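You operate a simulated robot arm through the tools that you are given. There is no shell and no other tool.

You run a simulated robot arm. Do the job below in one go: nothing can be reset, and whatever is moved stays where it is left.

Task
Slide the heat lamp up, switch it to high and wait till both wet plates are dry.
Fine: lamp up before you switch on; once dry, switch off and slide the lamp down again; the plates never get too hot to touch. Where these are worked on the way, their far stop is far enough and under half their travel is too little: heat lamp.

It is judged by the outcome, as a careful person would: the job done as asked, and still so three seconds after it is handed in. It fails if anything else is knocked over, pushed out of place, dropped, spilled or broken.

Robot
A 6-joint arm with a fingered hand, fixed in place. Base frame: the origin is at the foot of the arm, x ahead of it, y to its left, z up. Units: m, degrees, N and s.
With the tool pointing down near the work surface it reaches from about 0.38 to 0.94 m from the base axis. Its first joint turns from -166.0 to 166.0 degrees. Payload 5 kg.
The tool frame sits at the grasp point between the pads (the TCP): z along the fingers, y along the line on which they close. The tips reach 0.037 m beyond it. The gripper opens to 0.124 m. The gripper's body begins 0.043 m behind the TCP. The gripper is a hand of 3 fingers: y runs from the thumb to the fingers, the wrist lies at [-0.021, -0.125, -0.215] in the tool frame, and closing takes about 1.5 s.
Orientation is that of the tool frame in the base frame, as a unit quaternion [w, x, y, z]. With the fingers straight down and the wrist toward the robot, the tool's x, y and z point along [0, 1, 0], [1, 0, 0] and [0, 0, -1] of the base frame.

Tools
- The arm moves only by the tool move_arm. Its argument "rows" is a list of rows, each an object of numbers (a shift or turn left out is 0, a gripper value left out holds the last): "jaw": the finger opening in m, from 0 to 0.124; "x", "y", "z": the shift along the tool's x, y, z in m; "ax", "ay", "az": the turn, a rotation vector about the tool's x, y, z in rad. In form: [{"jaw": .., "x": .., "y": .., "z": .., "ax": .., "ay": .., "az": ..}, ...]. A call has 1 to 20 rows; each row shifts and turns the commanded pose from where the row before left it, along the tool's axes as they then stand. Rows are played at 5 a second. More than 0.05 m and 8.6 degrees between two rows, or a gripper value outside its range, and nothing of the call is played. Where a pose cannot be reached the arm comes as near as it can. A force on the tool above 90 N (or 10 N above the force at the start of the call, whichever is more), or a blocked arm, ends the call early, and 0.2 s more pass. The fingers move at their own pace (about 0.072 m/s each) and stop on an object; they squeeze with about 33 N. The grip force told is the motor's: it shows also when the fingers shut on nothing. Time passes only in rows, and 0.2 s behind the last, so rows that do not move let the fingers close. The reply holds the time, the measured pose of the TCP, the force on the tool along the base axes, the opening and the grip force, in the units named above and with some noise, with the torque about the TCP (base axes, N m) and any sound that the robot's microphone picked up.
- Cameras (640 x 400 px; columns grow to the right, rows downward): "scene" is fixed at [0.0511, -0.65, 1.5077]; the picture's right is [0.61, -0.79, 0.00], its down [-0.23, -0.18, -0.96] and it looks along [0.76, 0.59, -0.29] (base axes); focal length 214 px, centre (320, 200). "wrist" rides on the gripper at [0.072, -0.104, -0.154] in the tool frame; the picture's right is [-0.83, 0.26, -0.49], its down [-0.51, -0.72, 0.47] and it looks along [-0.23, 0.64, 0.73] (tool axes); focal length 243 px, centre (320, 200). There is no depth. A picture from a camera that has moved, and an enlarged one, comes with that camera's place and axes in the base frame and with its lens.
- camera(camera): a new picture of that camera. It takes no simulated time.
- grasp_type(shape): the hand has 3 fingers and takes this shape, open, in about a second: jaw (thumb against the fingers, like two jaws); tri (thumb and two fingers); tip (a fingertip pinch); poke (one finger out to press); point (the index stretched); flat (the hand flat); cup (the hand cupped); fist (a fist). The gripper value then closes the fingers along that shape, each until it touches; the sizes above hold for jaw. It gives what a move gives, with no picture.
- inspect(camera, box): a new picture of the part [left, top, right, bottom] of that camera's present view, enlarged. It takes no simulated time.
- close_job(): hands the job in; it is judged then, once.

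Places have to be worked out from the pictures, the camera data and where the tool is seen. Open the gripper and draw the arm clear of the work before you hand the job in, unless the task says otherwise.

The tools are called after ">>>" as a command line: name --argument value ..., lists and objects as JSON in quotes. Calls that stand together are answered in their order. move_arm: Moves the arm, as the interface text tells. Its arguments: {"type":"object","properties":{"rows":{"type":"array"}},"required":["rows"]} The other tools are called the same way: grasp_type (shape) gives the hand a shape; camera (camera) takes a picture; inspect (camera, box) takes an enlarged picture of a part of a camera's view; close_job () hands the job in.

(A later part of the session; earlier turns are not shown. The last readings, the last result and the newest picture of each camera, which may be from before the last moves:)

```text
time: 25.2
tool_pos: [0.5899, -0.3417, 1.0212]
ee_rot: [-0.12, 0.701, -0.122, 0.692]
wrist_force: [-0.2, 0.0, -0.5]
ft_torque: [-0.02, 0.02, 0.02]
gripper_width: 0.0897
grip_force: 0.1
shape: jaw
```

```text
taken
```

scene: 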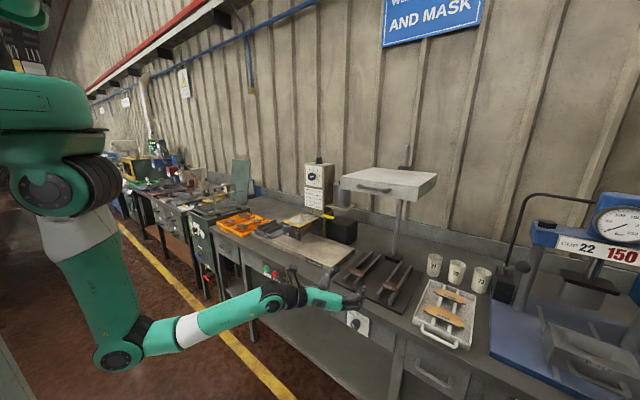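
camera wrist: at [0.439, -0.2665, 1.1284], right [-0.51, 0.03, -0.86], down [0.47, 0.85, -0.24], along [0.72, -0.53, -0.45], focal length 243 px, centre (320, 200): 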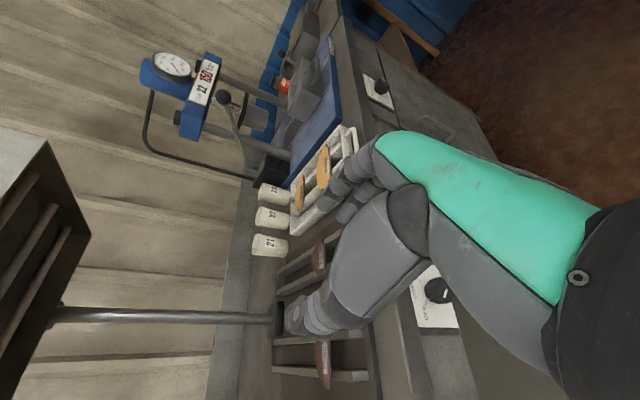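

The wrist view shows the lamp knob panel at lower right. The other dial at upper right is a different one on the press bench, which I'll leave alone. Now I'll descend in front of the knob, still about 4 cm short of the knob face.

>>> move_arm --rows '[{"x": -0.0417, "y": 0.0144, "z": 0.002}, {"x": -0.0417, "y": 0.0144, "z": 0.002}, {"x": -0.0417, "y": 0.0144, "z": 0.002}, {"x": -0.0417, "y": 0.0144, "z": 0.002}, {"x": -0.0417, "y": 0.0144, "z": 0.002}, {"x": -0.0417, "y": 0.0144, "z": 0.002}, {}]'

>>> camera --camera "wrist"

>>> camera --camera "scene"

```text
time: 26.8
tool_pos: [0.5979, -0.3355, 0.7556]
ee_rot: [-0.121, 0.701, -0.124, 0.692]
wrist_force: [0.0, -0.3, -0.5]
ft_torque: [0.05, -0.01, 0.0]
gripper_width: 0.09
grip_force: 0.0
shape: jaw
```

```text
taken
camera wrist: at [0.4471, -0.2621, 0.8631], right [-0.51, 0.04, -0.86], down [0.47, 0.85, -0.24], along [0.72, -0.52, -0.45], focal length 243 px, centre (320, 200)
```

wrist: 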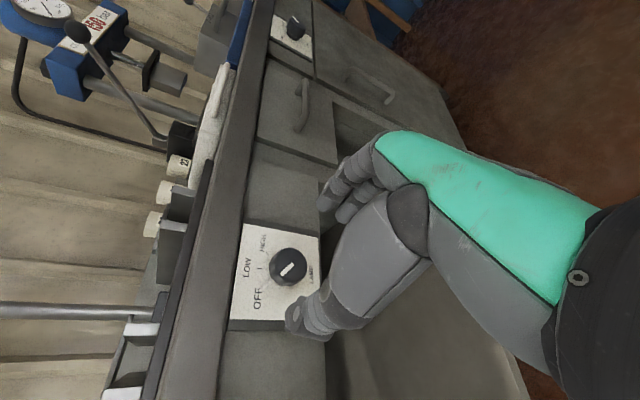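

```text
taken
```

scene: 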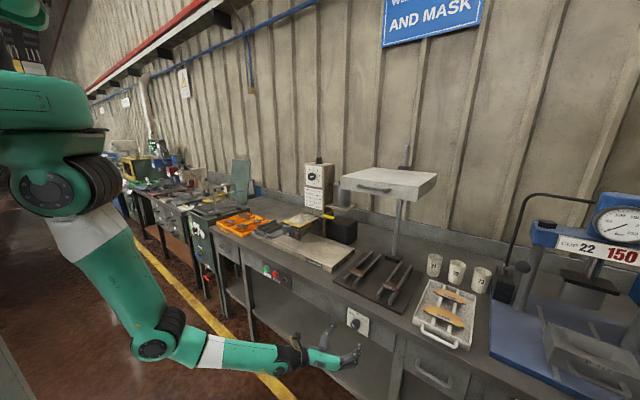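

I have a clear close view of the knob now. I'll enlarge it to refine the alignment.

>>> inspect --camera "wrist" --box '[215, 205, 345, 345]'

>>> inspect --camera "scene" --box '[310, 290, 390, 370]'

```text
2.86 times, centred on (280, 275) of wrist
camera zoom: at [0.4471, -0.2621, 0.8631], right [-0.51, 0.04, -0.86], down [0.47, 0.85, -0.24], along [0.72, -0.52, -0.45], focal length 693 px, centre (434, -14)
```

zoom: 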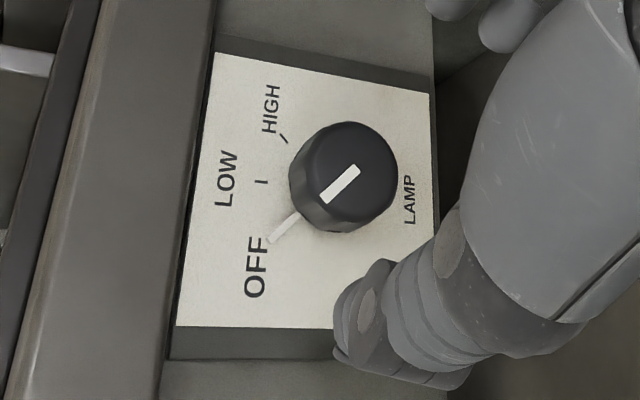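

```text
5.00 times, centred on (350, 330) of scene
camera zoom: at [0.0511, -0.65, 1.5077], right [0.61, -0.79, 0.0], down [-0.23, -0.18, -0.96], along [0.76, 0.59, -0.29], focal length 1072 px, centre (170, -450)
```

zoom: 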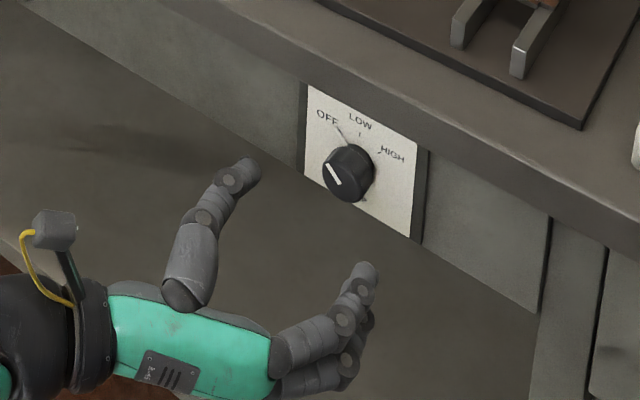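

Knob axis confirmed at y≈-0.339, z≈0.757, and the label reads LAMP. I'll centre on it and advance so the fingertips straddle the knob, stopping just short of the panel.

>>> move_arm --rows '[{"x": 0.0025, "y": 0.0028}, {"z": 0.02}, {"z": 0.02}, {"z": 0.015}, {"z": 0.01}, {}]'

>>> camera --camera "wrist"

>>> inspect --camera "scene" --box '[310, 290, 390, 370]'

```text
time: 28.2
tool_pos: [0.6636, -0.3395, 0.7582]
ee_rot: [-0.12, 0.701, -0.124, 0.692]
wrist_force: [0.7, 0.7, 0.8]
ft_torque: [0.0, 0.02, 0.0]
gripper_width: 0.0897
grip_force: 0.0
shape: jaw
```

```text
taken
camera wrist: at [0.5121, -0.266, 0.8644], right [-0.51, 0.04, -0.86], down [0.47, 0.85, -0.24], along [0.72, -0.52, -0.45], focal length 243 px, centre (320, 200)
```

wrist: 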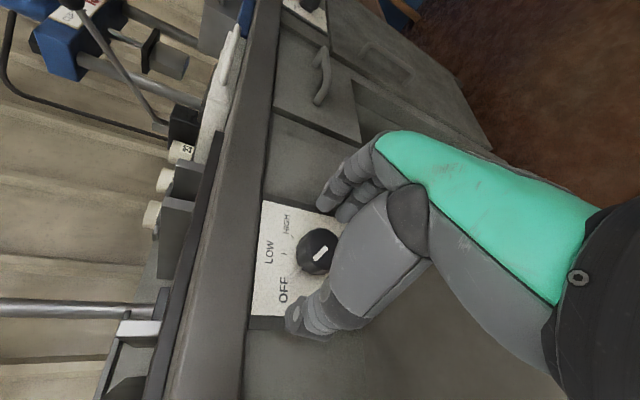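

```text
5.00 times, centred on (350, 330) of scene
camera zoom: at [0.0511, -0.65, 1.5077], right [0.61, -0.79, 0.0], down [-0.23, -0.18, -0.96], along [0.76, 0.59, -0.29], focal length 1072 px, centre (170, -450)
```

zoom: 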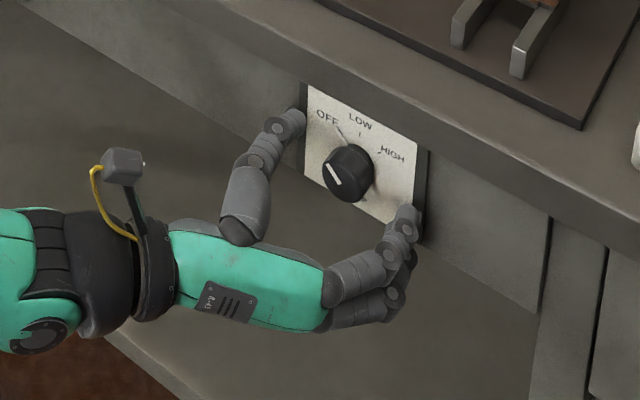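

The fingers straddle the knob evenly without contact. I'll take a reference picture of the wet plates, then close on the knob.

>>> inspect --camera "scene" --box '[340, 250, 410, 300]'

>>> move_arm --rows '[{"jaw": 0.07}, {"jaw": 0.055}, {"jaw": 0.045}, {"jaw": 0.035}, {"jaw": 0.025}, {"jaw": 0.015}, {}, {}]'

>>> inspect --camera "wrist" --box '[230, 180, 380, 340]'

>>> inspect --camera "scene" --box '[310, 290, 390, 370]'

```text
8.00 times, centred on (375, 275) of scene
camera zoom: at [0.0511, -0.65, 1.5077], right [0.61, -0.79, 0.0], down [-0.23, -0.18, -0.96], along [0.76, 0.59, -0.29], focal length 1716 px, centre (-120, -400)
```

zoom: 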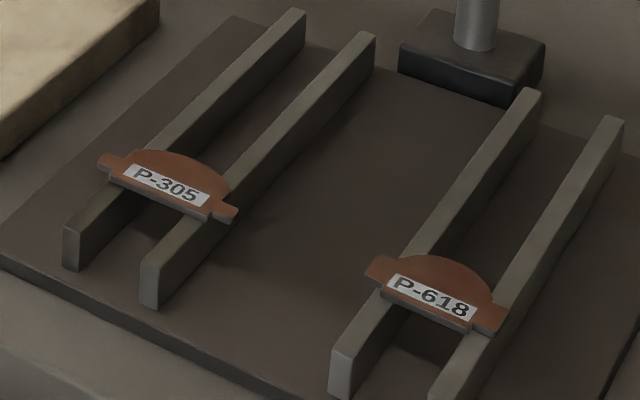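

```text
time: 30.0
tool_pos: [0.6637, -0.3392, 0.7579]
ee_rot: [-0.121, 0.702, -0.124, 0.691]
wrist_force: [3.5, 2.0, 0.4]
ft_torque: [0.01, -0.02, 0.02]
gripper_width: 0.0292
grip_force: 33.6
shape: jaw
```

```text
2.50 times, centred on (305, 260) of wrist
camera zoom: at [0.512, -0.266, 0.8645], right [-0.51, 0.04, -0.86], down [0.47, 0.85, -0.24], along [0.72, -0.52, -0.45], focal length 606 px, centre (358, 50)
```

zoom: 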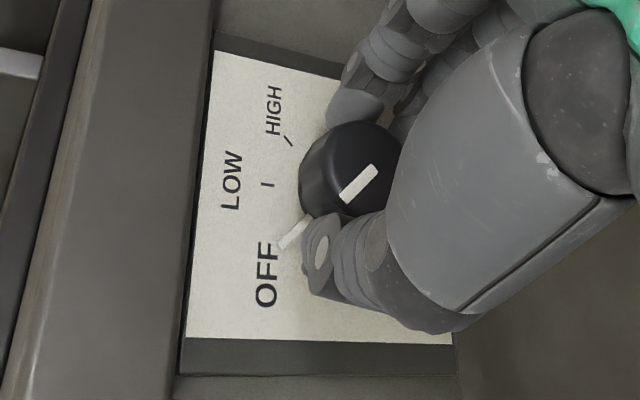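

```text
5.00 times, centred on (350, 330) of scene
camera zoom: at [0.0511, -0.65, 1.5077], right [0.61, -0.79, 0.0], down [-0.23, -0.18, -0.96], along [0.76, 0.59, -0.29], focal length 1072 px, centre (170, -450)
```

zoom: 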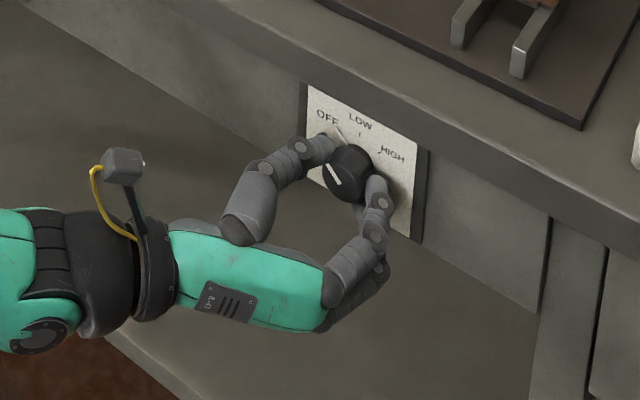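

The knob is held between thumb and fingers with small side forces. I'll turn it clockwise, the first 45° toward LOW, and check it follows.

>>> move_arm --rows '[{"jaw": 0.0, "az": 0.1}, {"az": 0.137}, {"az": 0.137}, {"az": 0.137}, {"az": 0.137}, {"az": 0.137}]'

>>> inspect --camera "scene" --box '[310, 290, 390, 370]'

>>> inspect --camera "wrist" --box '[230, 150, 400, 340]'

```text
time: 31.4
tool_pos: [0.6584, -0.3481, 0.7544]
ee_rot: [-0.325, 0.623, -0.36, 0.614]
wrist_force: [24.2, 22.8, 11.3]
ft_torque: [0.03, -0.17, 0.34]
gripper_width: 0.0258
grip_force: 32.9
shape: jaw
out of reach, approached as far as the arm can: row 4
```

```text
5.00 times, centred on (350, 330) of scene
camera zoom: at [0.0511, -0.65, 1.5077], right [0.61, -0.79, 0.0], down [-0.23, -0.18, -0.96], along [0.76, 0.59, -0.29], focal length 1072 px, centre (170, -450)
```

zoom: 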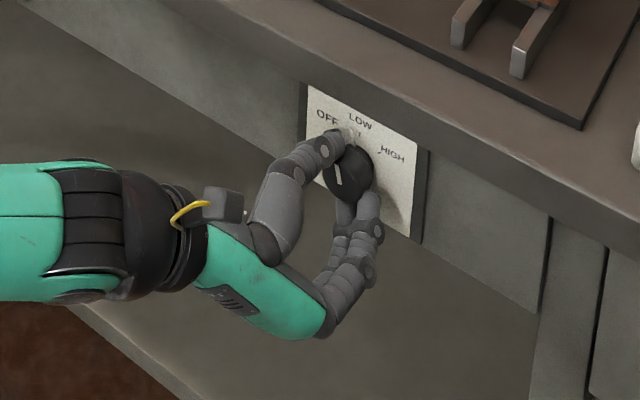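

```text
2.11 times, centred on (315, 245) of wrist
camera zoom: at [0.5109, -0.3479, 0.8865], right [-0.49, 0.58, -0.64], down [0.51, 0.79, 0.33], along [0.7, -0.17, -0.69], focal length 511 px, centre (330, 105)
```

zoom: 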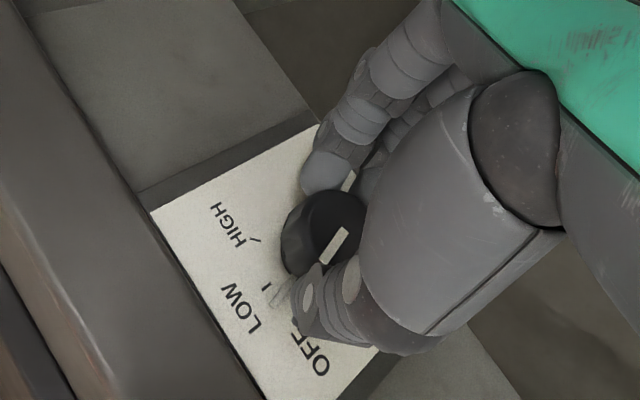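

The knob followed to about LOW, but the arm clipped near a wrist singularity at a roll of about 50°, and the hand is now about 1 cm off centre. I'll release, re-centre past that spot, and re-grip for the second half.

>>> move_arm --rows '[{"jaw": 0.04}, {"jaw": 0.07}, {"jaw": 0.09}, {}, {}]'

>>> inspect --camera "wrist" --box '[230, 150, 400, 340]'

>>> inspect --camera "scene" --box '[310, 290, 390, 370]'

```text
time: 32.6
tool_pos: [0.6576, -0.3487, 0.7529]
ee_rot: [-0.323, 0.622, -0.362, 0.615]
wrist_force: [0.8, -0.3, 0.4]
ft_torque: [0.0, -0.01, -0.01]
gripper_width: 0.0895
grip_force: 0.0
shape: jaw
```

```text
2.11 times, centred on (315, 245) of wrist
camera zoom: at [0.5094, -0.3486, 0.8853], right [-0.49, 0.59, -0.64], down [0.52, 0.79, 0.33], along [0.7, -0.17, -0.69], focal length 511 px, centre (330, 105)
```

zoom: 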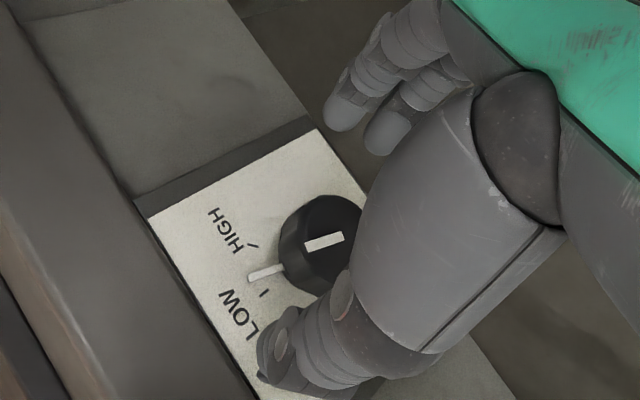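

```text
5.00 times, centred on (350, 330) of scene
camera zoom: at [0.0511, -0.65, 1.5077], right [0.61, -0.79, 0.0], down [-0.23, -0.18, -0.96], along [0.76, 0.59, -0.29], focal length 1072 px, centre (170, -450)
```

zoom: 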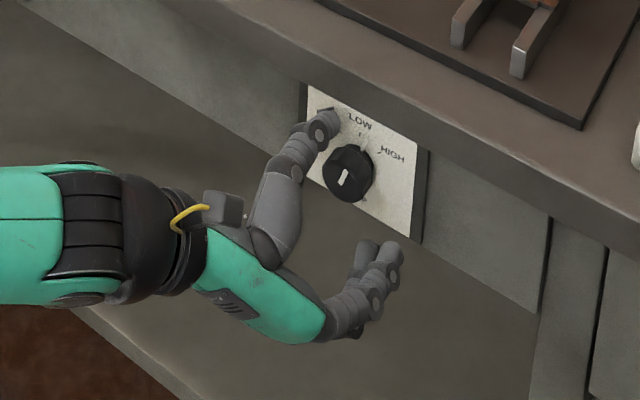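

The pointer now sits about 18° past LOW, so the knob needs about 27° more clockwise to reach HIGH. I'll re-centre the hand on the axis, straighten the small tilt and re-grip.

>>> move_arm --rows '[{"x": -0.0061, "y": -0.0089, "ax": 0.025, "ay": -0.006}, {"z": 0.006, "ax": 0.024, "ay": -0.007}, {}]'

>>> inspect --camera "wrist" --box '[230, 150, 400, 340]'

>>> inspect --camera "scene" --box '[310, 250, 410, 350]'

```text
time: 33.4
tool_pos: [0.663, -0.3386, 0.7554]
ee_rot: [-0.342, 0.618, -0.345, 0.618]
wrist_force: [-20.8, -1.3, -3.2]
ft_torque: [0.04, -1.15, 0.55]
gripper_width: 0.0894
grip_force: 0.1
shape: jaw
```

```text
2.11 times, centred on (315, 245) of wrist
camera zoom: at [0.5099, -0.3446, 0.8834], right [-0.49, 0.57, -0.66], down [0.48, 0.81, 0.34], along [0.73, -0.15, -0.67], focal length 511 px, centre (330, 105)
```

zoom: 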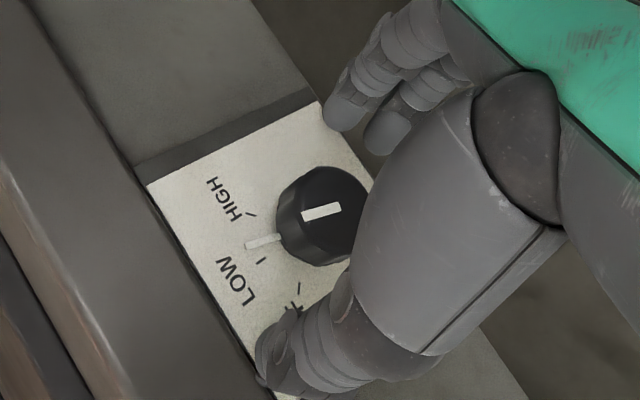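

```text
4.00 times, centred on (360, 300) of scene
camera zoom: at [0.0511, -0.65, 1.5077], right [0.61, -0.79, 0.0], down [-0.23, -0.18, -0.96], along [0.76, 0.59, -0.29], focal length 858 px, centre (160, -200)
```

zoom: 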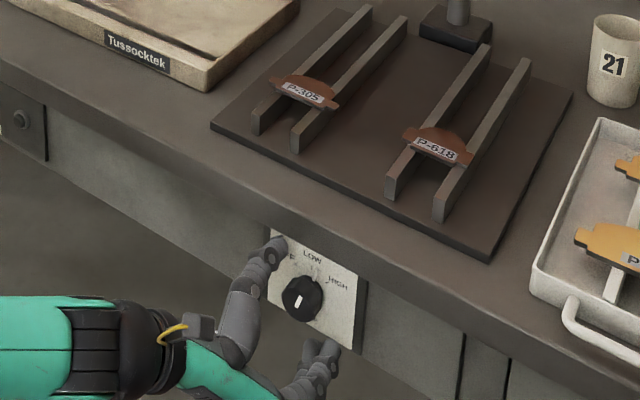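

There's a 21 N push-back: the open thumb is touching the bench lip above. I'll back off slightly, narrow the opening so the thumb clears, then go back in.

>>> move_arm --rows '[{"z": -0.012}, {"jaw": 0.06}, {}, {}, {"z": 0.006}, {"z": 0.006}, {}]'

>>> inspect --camera "wrist" --box '[230, 150, 400, 340]'

```text
time: 35.0
tool_pos: [0.6637, -0.3395, 0.7567]
ee_rot: [-0.341, 0.618, -0.344, 0.619]
wrist_force: [-0.2, -0.6, -0.3]
ft_torque: [0.0, -0.03, 0.0]
gripper_width: 0.0606
grip_force: 0.1
shape: jaw
```

```text
2.11 times, centred on (315, 245) of wrist
camera zoom: at [0.5115, -0.3445, 0.8847], right [-0.49, 0.57, -0.66], down [0.47, 0.81, 0.34], along [0.73, -0.15, -0.67], focal length 511 px, centre (330, 105)
```

zoom: 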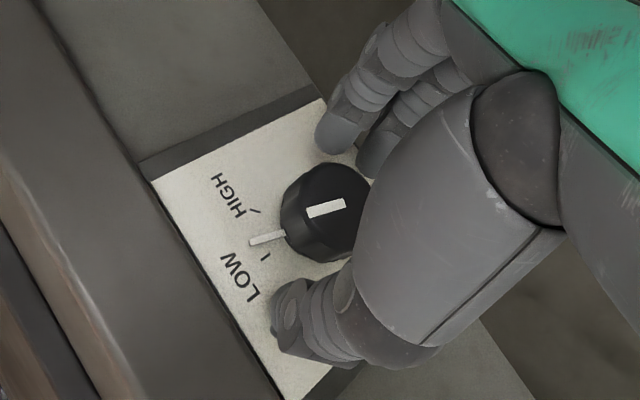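

The contact is gone and the hand is centred. I'll close on the knob and turn about 28° clockwise to HIGH.

>>> move_arm --rows '[{"jaw": 0.03}, {"jaw": 0.01}, {"jaw": 0.0}, {}, {}, {"az": 0.12}, {"az": 0.12}, {"az": 0.12}, {"az": 0.11}, {}]'

>>> inspect --camera "wrist" --box '[230, 150, 400, 340]'

>>> inspect --camera "scene" --box '[310, 250, 410, 350]'

```text
time: 37.2
tool_pos: [0.6643, -0.3394, 0.7565]
ee_rot: [-0.477, 0.521, -0.479, 0.522]
wrist_force: [2.1, 1.2, 4.0]
ft_torque: [0.07, -0.07, 0.03]
gripper_width: 0.0289
grip_force: 32.9
shape: jaw
```

```text
2.11 times, centred on (315, 245) of wrist
camera zoom: at [0.5113, -0.4014, 0.8681], right [-0.49, 0.81, -0.33], down [0.47, 0.57, 0.67], along [0.73, 0.17, -0.66], focal length 511 px, centre (330, 105)
```

zoom: 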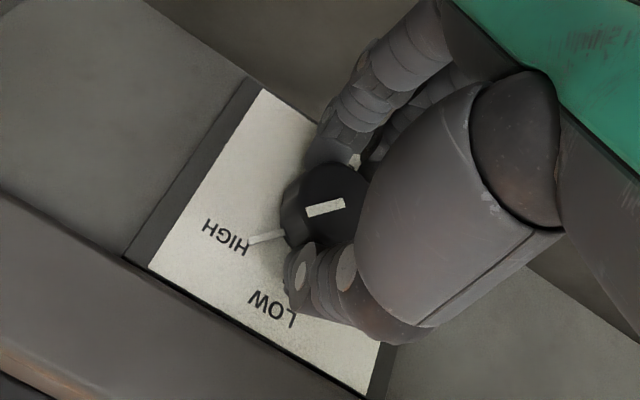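

```text
4.00 times, centred on (360, 300) of scene
camera zoom: at [0.0511, -0.65, 1.5077], right [0.61, -0.79, 0.0], down [-0.23, -0.18, -0.96], along [0.76, 0.59, -0.29], focal length 858 px, centre (160, -200)
```

zoom: 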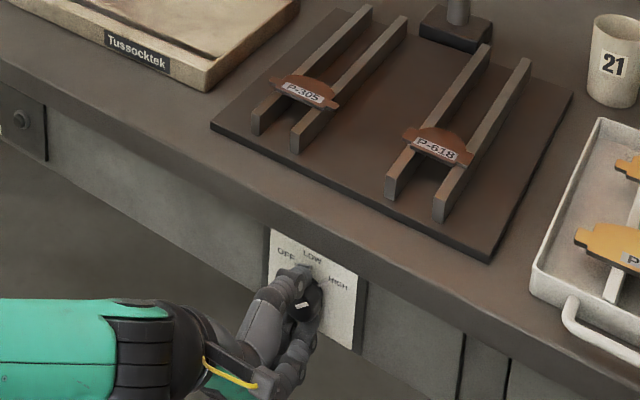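

The pointer is on HIGH and the bench under the lamp is glowing warmer, so the lamp is on. I'll check the whole scene and the plates closely, then wait in short steps.

>>> camera --camera "scene"

>>> inspect --camera "scene" --box '[340, 250, 410, 300]'

>>> inspect --camera "scene" --box '[330, 150, 450, 240]'

>>> move_arm --rows '[{}, {}, {}, {}, {}]'

>>> inspect --camera "scene" --box '[340, 250, 410, 300]'

```text
taken
```

scene: 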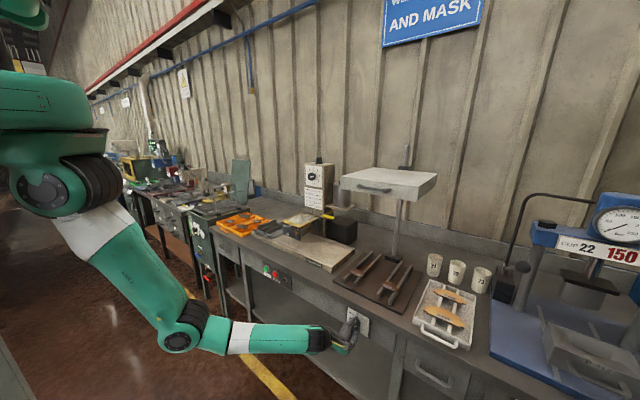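

```text
8.00 times, centred on (375, 275) of scene
camera zoom: at [0.0511, -0.65, 1.5077], right [0.61, -0.79, 0.0], down [-0.23, -0.18, -0.96], along [0.76, 0.59, -0.29], focal length 1716 px, centre (-120, -400)
```

zoom: 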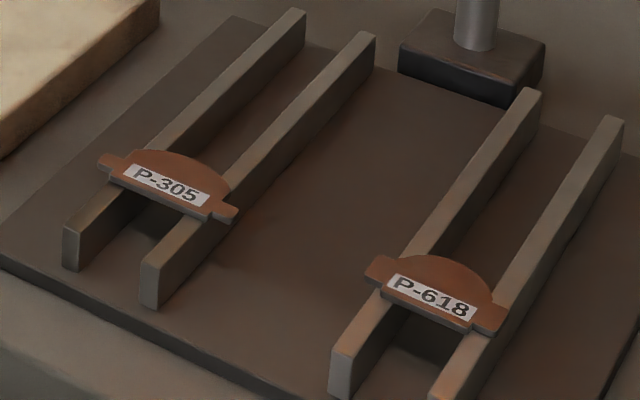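

```text
4.44 times, centred on (390, 195) of scene
camera zoom: at [0.0511, -0.65, 1.5077], right [0.61, -0.79, 0.0], down [-0.23, -0.18, -0.96], along [0.76, 0.59, -0.29], focal length 953 px, centre (9, 222)
```

zoom: 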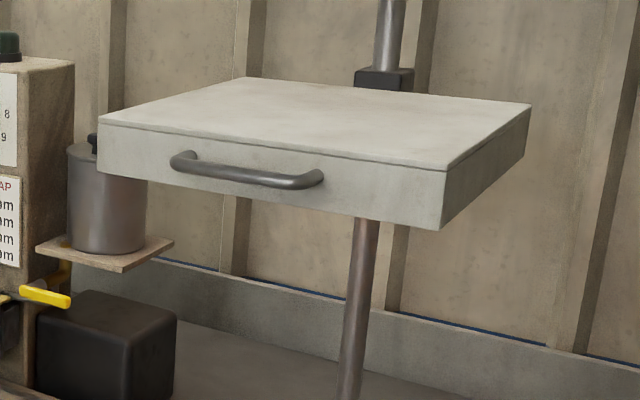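

```text
time: 38.4
tool_pos: [0.6638, -0.3389, 0.7559]
ee_rot: [-0.477, 0.521, -0.478, 0.522]
wrist_force: [3.8, 1.7, 4.8]
ft_torque: [0.04, -0.13, 0.04]
gripper_width: 0.0287
grip_force: 33.0
shape: jaw
```

```text
8.00 times, centred on (375, 275) of scene
camera zoom: at [0.0511, -0.65, 1.5077], right [0.61, -0.79, 0.0], down [-0.23, -0.18, -0.96], along [0.76, 0.59, -0.29], focal length 1716 px, centre (-120, -400)
```

zoom: 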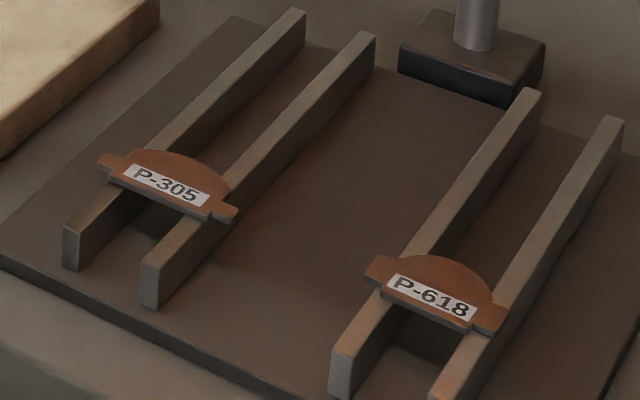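

The lamp is lit with a reddish glow and the plates are still dark brown and wet. The finished ones in the tray are light orange, a useful reference for dry. I'll keep waiting in short steps.

>>> move_arm --rows '[{}, {}, {}, {}, {}, {}, {}, {}, {}, {}]'

>>> inspect --camera "scene" --box '[340, 250, 410, 300]'

>>> move_arm --rows '[{}, {}, {}, {}, {}, {}, {}, {}, {}, {}]'

>>> inspect --camera "scene" --box '[340, 250, 410, 300]'

```text
time: 40.6
tool_pos: [0.6646, -0.3393, 0.7571]
ee_rot: [-0.477, 0.522, -0.478, 0.522]
wrist_force: [4.0, 0.6, 5.3]
ft_torque: [0.0, -0.16, 0.04]
gripper_width: 0.0287
grip_force: 32.8
shape: jaw
```

```text
8.00 times, centred on (375, 275) of scene
camera zoom: at [0.0511, -0.65, 1.5077], right [0.61, -0.79, 0.0], down [-0.23, -0.18, -0.96], along [0.76, 0.59, -0.29], focal length 1716 px, centre (-120, -400)
```

zoom: 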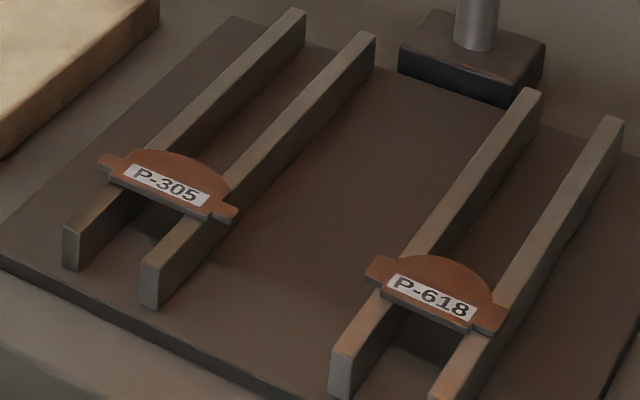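

```text
time: 42.8
tool_pos: [0.6645, -0.3402, 0.7564]
ee_rot: [-0.476, 0.52, -0.479, 0.523]
wrist_force: [4.5, 0.0, 6.1]
ft_torque: [0.05, -0.14, 0.05]
gripper_width: 0.0287
grip_force: 33.1
shape: jaw
```

```text
8.00 times, centred on (375, 275) of scene
camera zoom: at [0.0511, -0.65, 1.5077], right [0.61, -0.79, 0.0], down [-0.23, -0.18, -0.96], along [0.76, 0.59, -0.29], focal length 1716 px, centre (-120, -400)
```

zoom: 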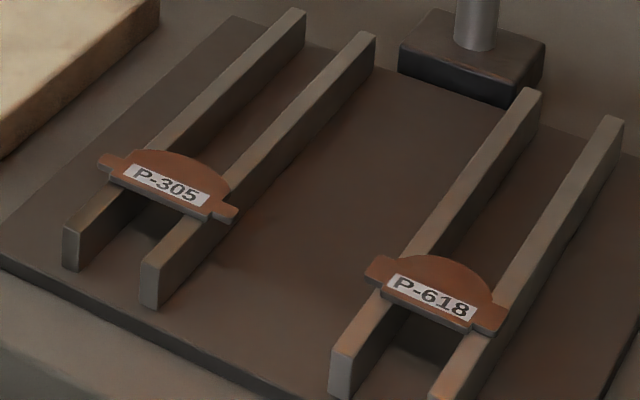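

No visible change yet at t≈43 s. I'll keep waiting with frequent looks.

>>> move_arm --rows '[{}, {}, {}, {}, {}, {}, {}, {}, {}, {}, {}, {}, {}, {}, {}]'

>>> inspect --camera "scene" --box '[340, 250, 410, 300]'

>>> move_arm --rows '[{}, {}, {}, {}, {}, {}, {}, {}, {}, {}, {}, {}, {}, {}, {}]'

>>> inspect --camera "scene" --box '[340, 250, 410, 300]'

```text
time: 46.0
tool_pos: [0.6653, -0.3393, 0.7571]
ee_rot: [-0.477, 0.521, -0.478, 0.522]
wrist_force: [3.4, 1.4, 5.0]
ft_torque: [0.01, -0.16, 0.08]
gripper_width: 0.0289
grip_force: 33.3
shape: jaw
```

```text
8.00 times, centred on (375, 275) of scene
camera zoom: at [0.0511, -0.65, 1.5077], right [0.61, -0.79, 0.0], down [-0.23, -0.18, -0.96], along [0.76, 0.59, -0.29], focal length 1716 px, centre (-120, -400)
```

zoom: 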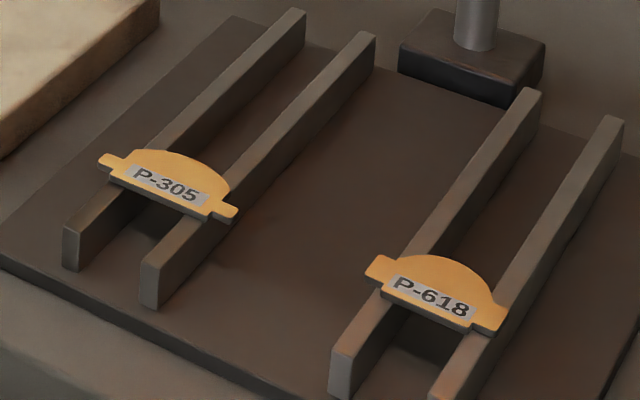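

```text
time: 49.2
tool_pos: [0.6632, -0.3383, 0.7576]
ee_rot: [-0.476, 0.521, -0.478, 0.523]
wrist_force: [3.8, 1.1, 5.4]
ft_torque: [0.03, -0.15, 0.02]
gripper_width: 0.0289
grip_force: 33.0
shape: jaw
```

```text
8.00 times, centred on (375, 275) of scene
camera zoom: at [0.0511, -0.65, 1.5077], right [0.61, -0.79, 0.0], down [-0.23, -0.18, -0.96], along [0.76, 0.59, -0.29], focal length 1716 px, centre (-120, -400)
```

zoom: 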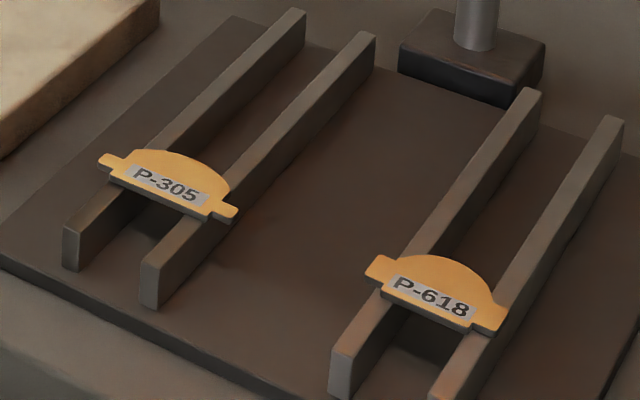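

Both plates have turned light orange, matching the dry ones, so they're dry. I'll switch off now: turn back about 28°, release, roll the hand clear and re-centre for the second part of the turn.

>>> move_arm --rows '[{"az": -0.125}, {"az": -0.125}, {"az": -0.125}, {"az": -0.12}, {"jaw": 0.055}, {}, {"az": 0.137, "z": -0.012}, {"az": 0.137, "z": -0.012}, {"az": 0.137, "z": -0.01}, {"az": 0.137}, {"az": 0.137}, {"az": 0.137, "z": 0.01}, {"az": 0.137, "z": 0.012}, {"az": 0.137, "z": 0.012}]'

>>> inspect --camera "wrist" --box '[230, 150, 400, 340]'

>>> inspect --camera "scene" --box '[310, 250, 410, 350]'

```text
time: 52.2
tool_pos: [0.6644, -0.3396, 0.7579]
ee_rot: [0.61, -0.355, 0.612, -0.357]
wrist_force: [-0.5, -0.1, 0.2]
ft_torque: [0.01, -0.02, -0.03]
gripper_width: 0.055
grip_force: 0.1
shape: jaw
```

```text
2.11 times, centred on (315, 245) of wrist
camera zoom: at [0.5108, -0.4525, 0.8133], right [-0.49, 0.85, 0.18], down [0.47, 0.08, 0.88], along [0.73, 0.51, -0.44], focal length 511 px, centre (330, 105)
```

zoom: 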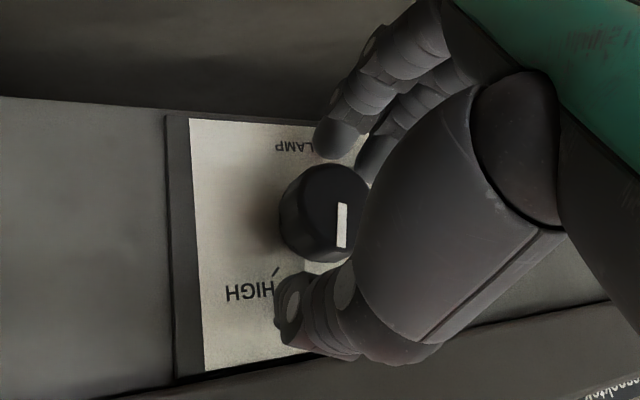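

```text
4.00 times, centred on (360, 300) of scene
camera zoom: at [0.0511, -0.65, 1.5077], right [0.61, -0.79, 0.0], down [-0.23, -0.18, -0.96], along [0.76, 0.59, -0.29], focal length 858 px, centre (160, -200)
```

zoom: 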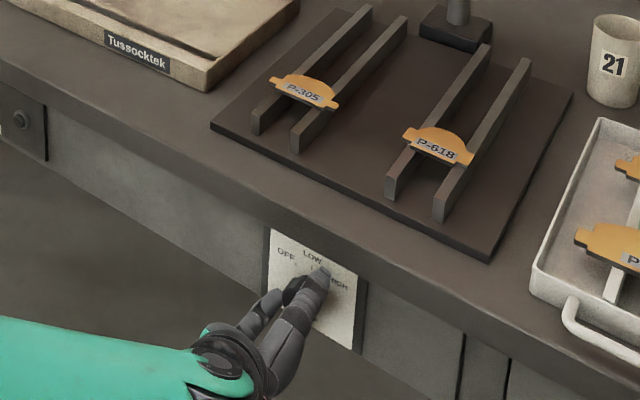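

The knob is now near LOW with the hand re-centred and wound forward. I'll close and turn back about 60° to OFF.

>>> move_arm --rows '[{"jaw": 0.02}, {"jaw": 0.0}, {}, {}, {"az": -0.13}, {"az": -0.13}, {"az": -0.13}, {"az": -0.13}, {"az": -0.13}, {"az": -0.13}, {"az": -0.13}, {"az": -0.13}]'

>>> inspect --camera "wrist" --box '[230, 150, 400, 340]'

>>> inspect --camera "scene" --box '[310, 250, 410, 350]'

```text
time: 54.8
tool_pos: [0.6645, -0.34, 0.7569]
ee_rot: [-0.35, 0.613, -0.352, 0.614]
wrist_force: [1.6, -0.3, -1.6]
ft_torque: [0.1, 0.06, -0.01]
gripper_width: 0.0284
grip_force: 32.7
shape: jaw
```

```text
2.11 times, centred on (315, 245) of wrist
camera zoom: at [0.5115, -0.348, 0.8841], right [-0.49, 0.59, -0.65], down [0.47, 0.8, 0.37], along [0.73, -0.13, -0.67], focal length 511 px, centre (330, 105)
```

zoom: 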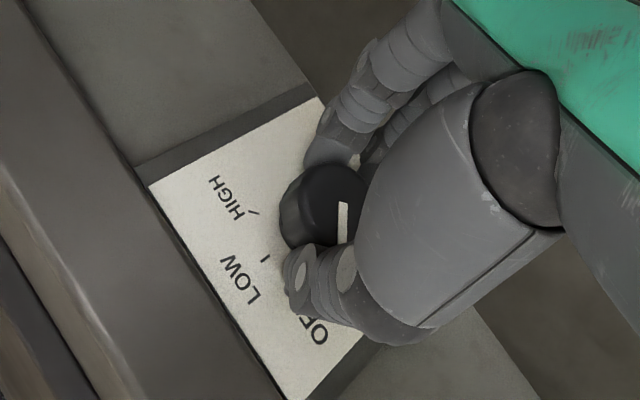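

```text
4.00 times, centred on (360, 300) of scene
camera zoom: at [0.0511, -0.65, 1.5077], right [0.61, -0.79, 0.0], down [-0.23, -0.18, -0.96], along [0.76, 0.59, -0.29], focal length 858 px, centre (160, -200)
```

zoom: 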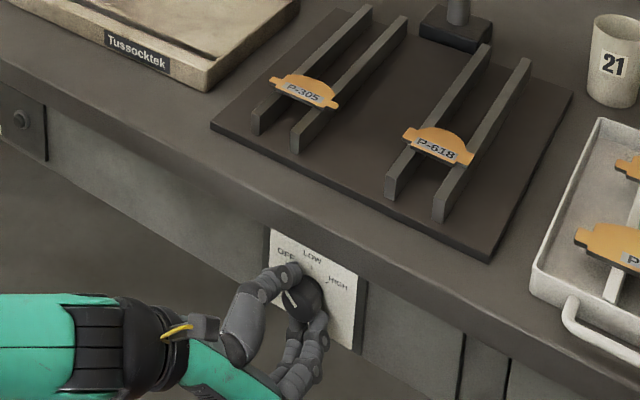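

The pointer looks close to OFF and the glow is gone. I'll open, back off a little and check the exact pointer position.

>>> move_arm --rows '[{"jaw": 0.055}, {}, {"z": -0.02}, {"z": -0.02}, {}]'

>>> inspect --camera "wrist" --box '[230, 150, 400, 340]'

>>> inspect --camera "scene" --box '[335, 300, 385, 345]'

```text
time: 56.0
tool_pos: [0.6242, -0.3387, 0.7568]
ee_rot: [-0.351, 0.612, -0.354, 0.614]
wrist_force: [-0.4, -0.3, -0.3]
ft_torque: [0.03, -0.01, -0.01]
gripper_width: 0.0546
grip_force: 0.2
shape: jaw
```

```text
2.11 times, centred on (315, 245) of wrist
camera zoom: at [0.4716, -0.3481, 0.8844], right [-0.49, 0.59, -0.64], down [0.47, 0.8, 0.37], along [0.73, -0.13, -0.67], focal length 511 px, centre (330, 105)
```

zoom: 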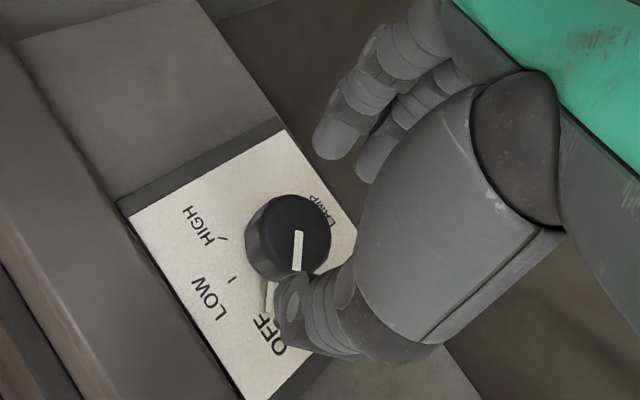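

```text
8.89 times, centred on (360, 322) of scene
camera zoom: at [0.0511, -0.65, 1.5077], right [0.61, -0.79, 0.0], down [-0.23, -0.18, -0.96], along [0.76, 0.59, -0.29], focal length 1906 px, centre (-36, -889)
```

zoom: 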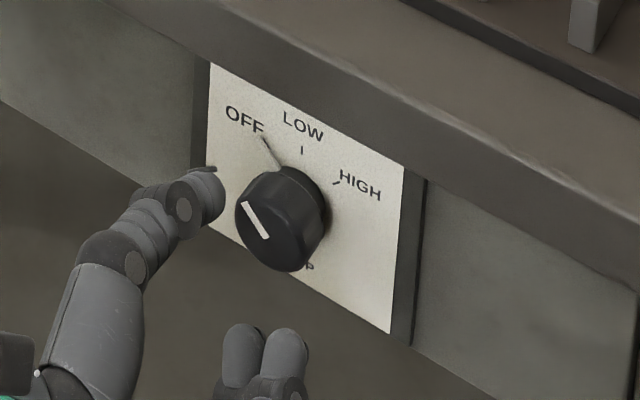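

The knob is back exactly at OFF. Next I'll lower the lamp, so I back away, roll the hand level again and rise in front of the handle.

>>> move_arm --rows '[{"z": -0.025}, {"az": 0.131, "jaw": 0.09}, {"az": 0.131}, {"az": 0.131}, {"az": 0.131}, {"y": -0.04}, {"y": -0.04}, {"y": -0.04}, {"y": -0.04}, {"y": -0.04}, {"y": -0.04}]'

>>> inspect --camera "scene" --box '[330, 150, 450, 240]'

>>> camera --camera "scene"

```text
time: 58.4
tool_pos: [0.5998, -0.3376, 0.9957]
ee_rot: [-0.497, 0.501, -0.5, 0.502]
wrist_force: [-0.5, -1.4, 0.3]
ft_torque: [0.0, -0.02, -0.02]
gripper_width: 0.0898
grip_force: 0.0
shape: jaw
```

```text
4.44 times, centred on (390, 195) of scene
camera zoom: at [0.0511, -0.65, 1.5077], right [0.61, -0.79, 0.0], down [-0.23, -0.18, -0.96], along [0.76, 0.59, -0.29], focal length 953 px, centre (9, 222)
```

zoom: 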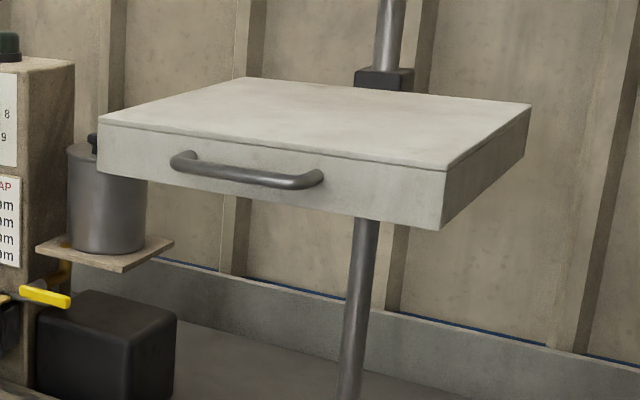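

```text
taken
```

scene: 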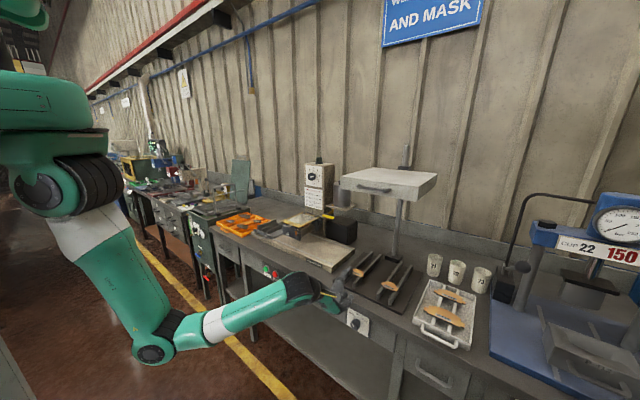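

The lamp rose about 0.12 m, so the handle should now be near z≈1.327. I'll rise to that height, keeping clear in front of it.

>>> move_arm --rows '[{"y": -0.0415, "z": 0.008}, {"y": -0.0415, "z": 0.008}, {"y": -0.0415, "z": 0.008}, {"y": -0.0415, "z": 0.008}, {"y": -0.0415, "z": 0.008}, {"y": -0.0415, "z": 0.008}, {"y": -0.0415, "z": 0.008}, {"y": -0.0415, "z": 0.008}, {}]'

>>> camera --camera "wrist"

>>> inspect --camera "scene" --box '[310, 140, 430, 240]'

```text
time: 60.4
tool_pos: [0.664, -0.3374, 1.3287]
ee_rot: [-0.498, 0.501, -0.5, 0.501]
wrist_force: [0.3, -0.1, 0.0]
ft_torque: [-0.01, -0.01, 0.0]
gripper_width: 0.0898
grip_force: 0.1
shape: jaw
```

```text
taken
camera wrist: at [0.5108, -0.4083, 1.4337], right [-0.49, 0.83, -0.26], down [0.47, 0.51, 0.72], along [0.73, 0.23, -0.64], focal length 243 px, centre (320, 200)
```

wrist: 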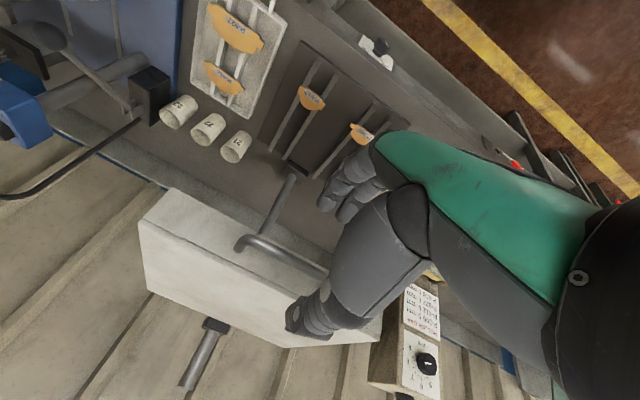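

```text
4.00 times, centred on (370, 190) of scene
camera zoom: at [0.0511, -0.65, 1.5077], right [0.61, -0.79, 0.0], down [-0.23, -0.18, -0.96], along [0.76, 0.59, -0.29], focal length 858 px, centre (120, 240)
```

zoom: 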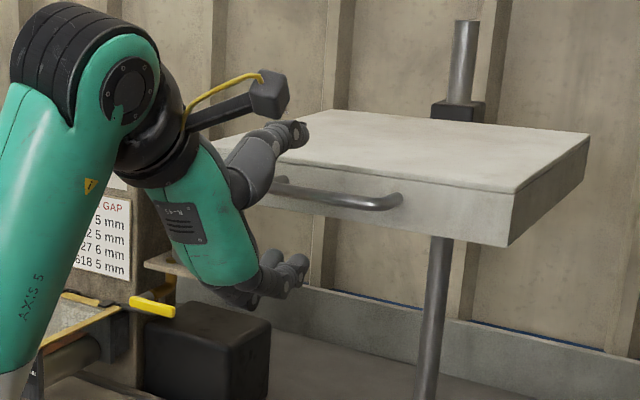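

The hand is aligned with the handle just as at the first grasp. I'll advance 6 cm and close on the bar again.

>>> move_arm --rows '[{"y": 0.002, "x": 0.002}, {"z": 0.02}, {"z": 0.02}, {"z": 0.019}, {}, {"jaw": 0.05}, {"jaw": 0.03}, {"jaw": 0.02}, {"jaw": 0.01}, {"jaw": 0.0}, {}, {}]'

>>> inspect --camera "wrist" --box '[230, 170, 420, 310]'

>>> inspect --camera "scene" --box '[310, 140, 430, 240]'

```text
time: 63.0
tool_pos: [0.7243, -0.3394, 1.3265]
ee_rot: [-0.499, 0.501, -0.499, 0.501]
wrist_force: [15.6, -0.9, 2.1]
ft_torque: [0.0, -0.04, -0.03]
gripper_width: 0.0027
grip_force: 32.5
shape: jaw
```

```text
2.86 times, centred on (325, 240) of wrist
camera zoom: at [0.5707, -0.4108, 1.4324], right [-0.49, 0.83, -0.26], down [0.47, 0.51, 0.72], along [0.73, 0.23, -0.64], focal length 693 px, centre (306, 86)
```

zoom: 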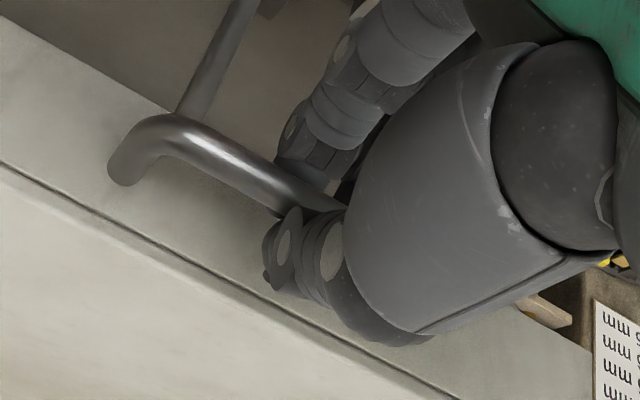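

```text
4.00 times, centred on (370, 190) of scene
camera zoom: at [0.0511, -0.65, 1.5077], right [0.61, -0.79, 0.0], down [-0.23, -0.18, -0.96], along [0.76, 0.59, -0.29], focal length 858 px, centre (120, 240)
```

zoom: 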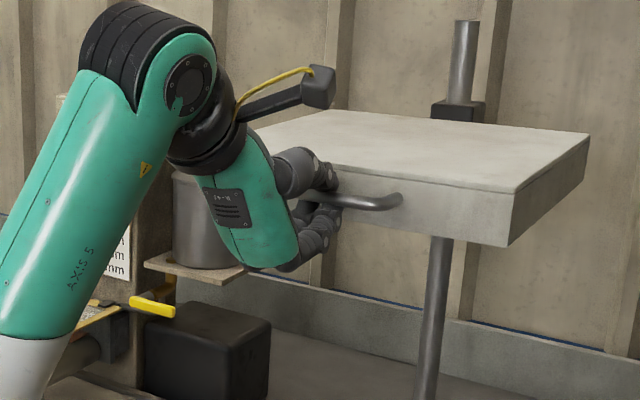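

The handle is held like before. I'll slide the lamp down 12 cm in small steps, watching for the lower stop.

>>> move_arm --rows '[{"y": 0.015}, {"y": 0.015}, {"y": 0.015}, {"y": 0.015}, {"y": 0.015}, {"y": 0.015}, {"y": 0.015}, {"y": 0.01}, {}]'

>>> inspect --camera "scene" --box '[320, 150, 440, 250]'

```text
time: 65.0
tool_pos: [0.7233, -0.3383, 1.2101]
ee_rot: [-0.498, 0.501, -0.501, 0.501]
wrist_force: [23.2, 0.4, 1.2]
ft_torque: [0.01, -0.12, 0.02]
gripper_width: 0.0021
grip_force: 33.1
shape: jaw
```

```text
4.00 times, centred on (380, 200) of scene
camera zoom: at [0.0511, -0.65, 1.5077], right [0.61, -0.79, 0.0], down [-0.23, -0.18, -0.96], along [0.76, 0.59, -0.29], focal length 858 px, centre (80, 200)
```

zoom: 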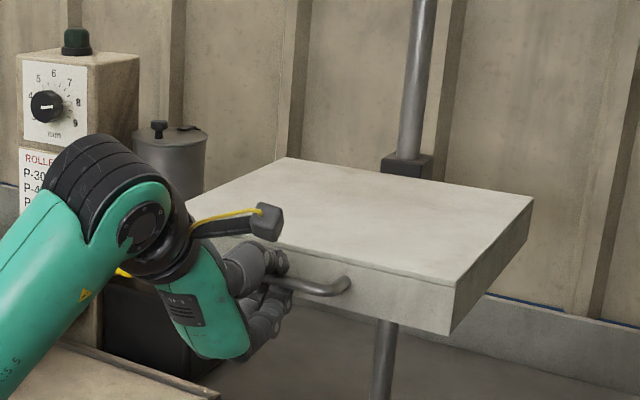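

The lamp is nearly at its old height with no stop felt yet. I'll continue down in finer steps until resistance shows.

>>> move_arm --rows '[{"y": 0.004}, {"y": 0.004}, {"y": 0.003}, {}]'

>>> inspect --camera "scene" --box '[320, 180, 450, 250]'

```text
time: 66.0
tool_pos: [0.7246, -0.3391, 1.2029]
ee_rot: [-0.499, 0.5, -0.498, 0.504]
wrist_force: [26.4, -2.3, 24.3]
ft_torque: [0.02, -0.55, 0.0]
gripper_width: 0.0019
grip_force: 32.9
shape: jaw
```

```text
4.92 times, centred on (385, 215) of scene
camera zoom: at [0.0511, -0.65, 1.5077], right [0.61, -0.79, 0.0], down [-0.23, -0.18, -0.96], along [0.76, 0.59, -0.29], focal length 1056 px, centre (0, 126)
```

zoom: 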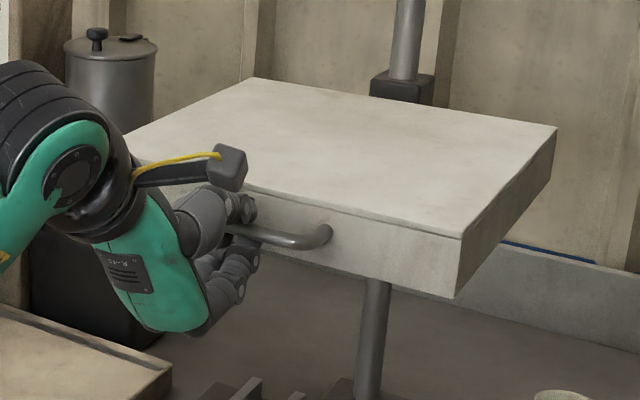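

An upward 24 N reaction at z≈1.203 and the lamp corner back at its original pixel show it's down on the lower stop. I'll ease the load, open the hand and back straight out.

>>> move_arm --rows '[{"y": -0.004}, {"y": -0.002}, {"jaw": 0.03}, {"jaw": 0.06}, {"jaw": 0.09}, {}, {}, {"z": -0.02}, {"z": -0.02}, {"z": -0.02}]'

>>> inspect --camera "scene" --box '[320, 180, 450, 250]'

>>> camera --camera "wrist"

```text
time: 68.2
tool_pos: [0.6626, -0.3402, 1.207]
ee_rot: [-0.498, 0.5, -0.501, 0.502]
wrist_force: [0.1, 0.2, -0.4]
ft_torque: [-0.01, -0.01, 0.01]
gripper_width: 0.0896
grip_force: 0.0
shape: jaw
```

```text
4.92 times, centred on (385, 215) of scene
camera zoom: at [0.0511, -0.65, 1.5077], right [0.61, -0.79, 0.0], down [-0.23, -0.18, -0.96], along [0.76, 0.59, -0.29], focal length 1056 px, centre (0, 126)
```

zoom: 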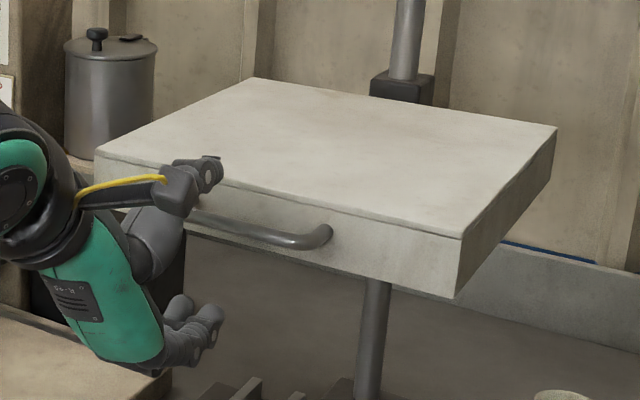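

```text
taken
camera wrist: at [0.5092, -0.4108, 1.3119], right [-0.49, 0.83, -0.26], down [0.47, 0.51, 0.72], along [0.73, 0.23, -0.64], focal length 243 px, centre (320, 200)
```

wrist: 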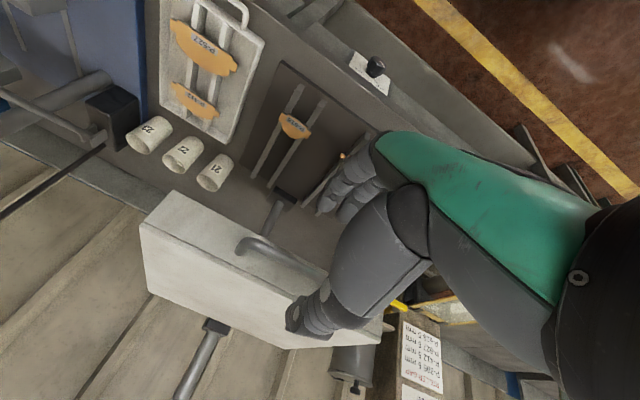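

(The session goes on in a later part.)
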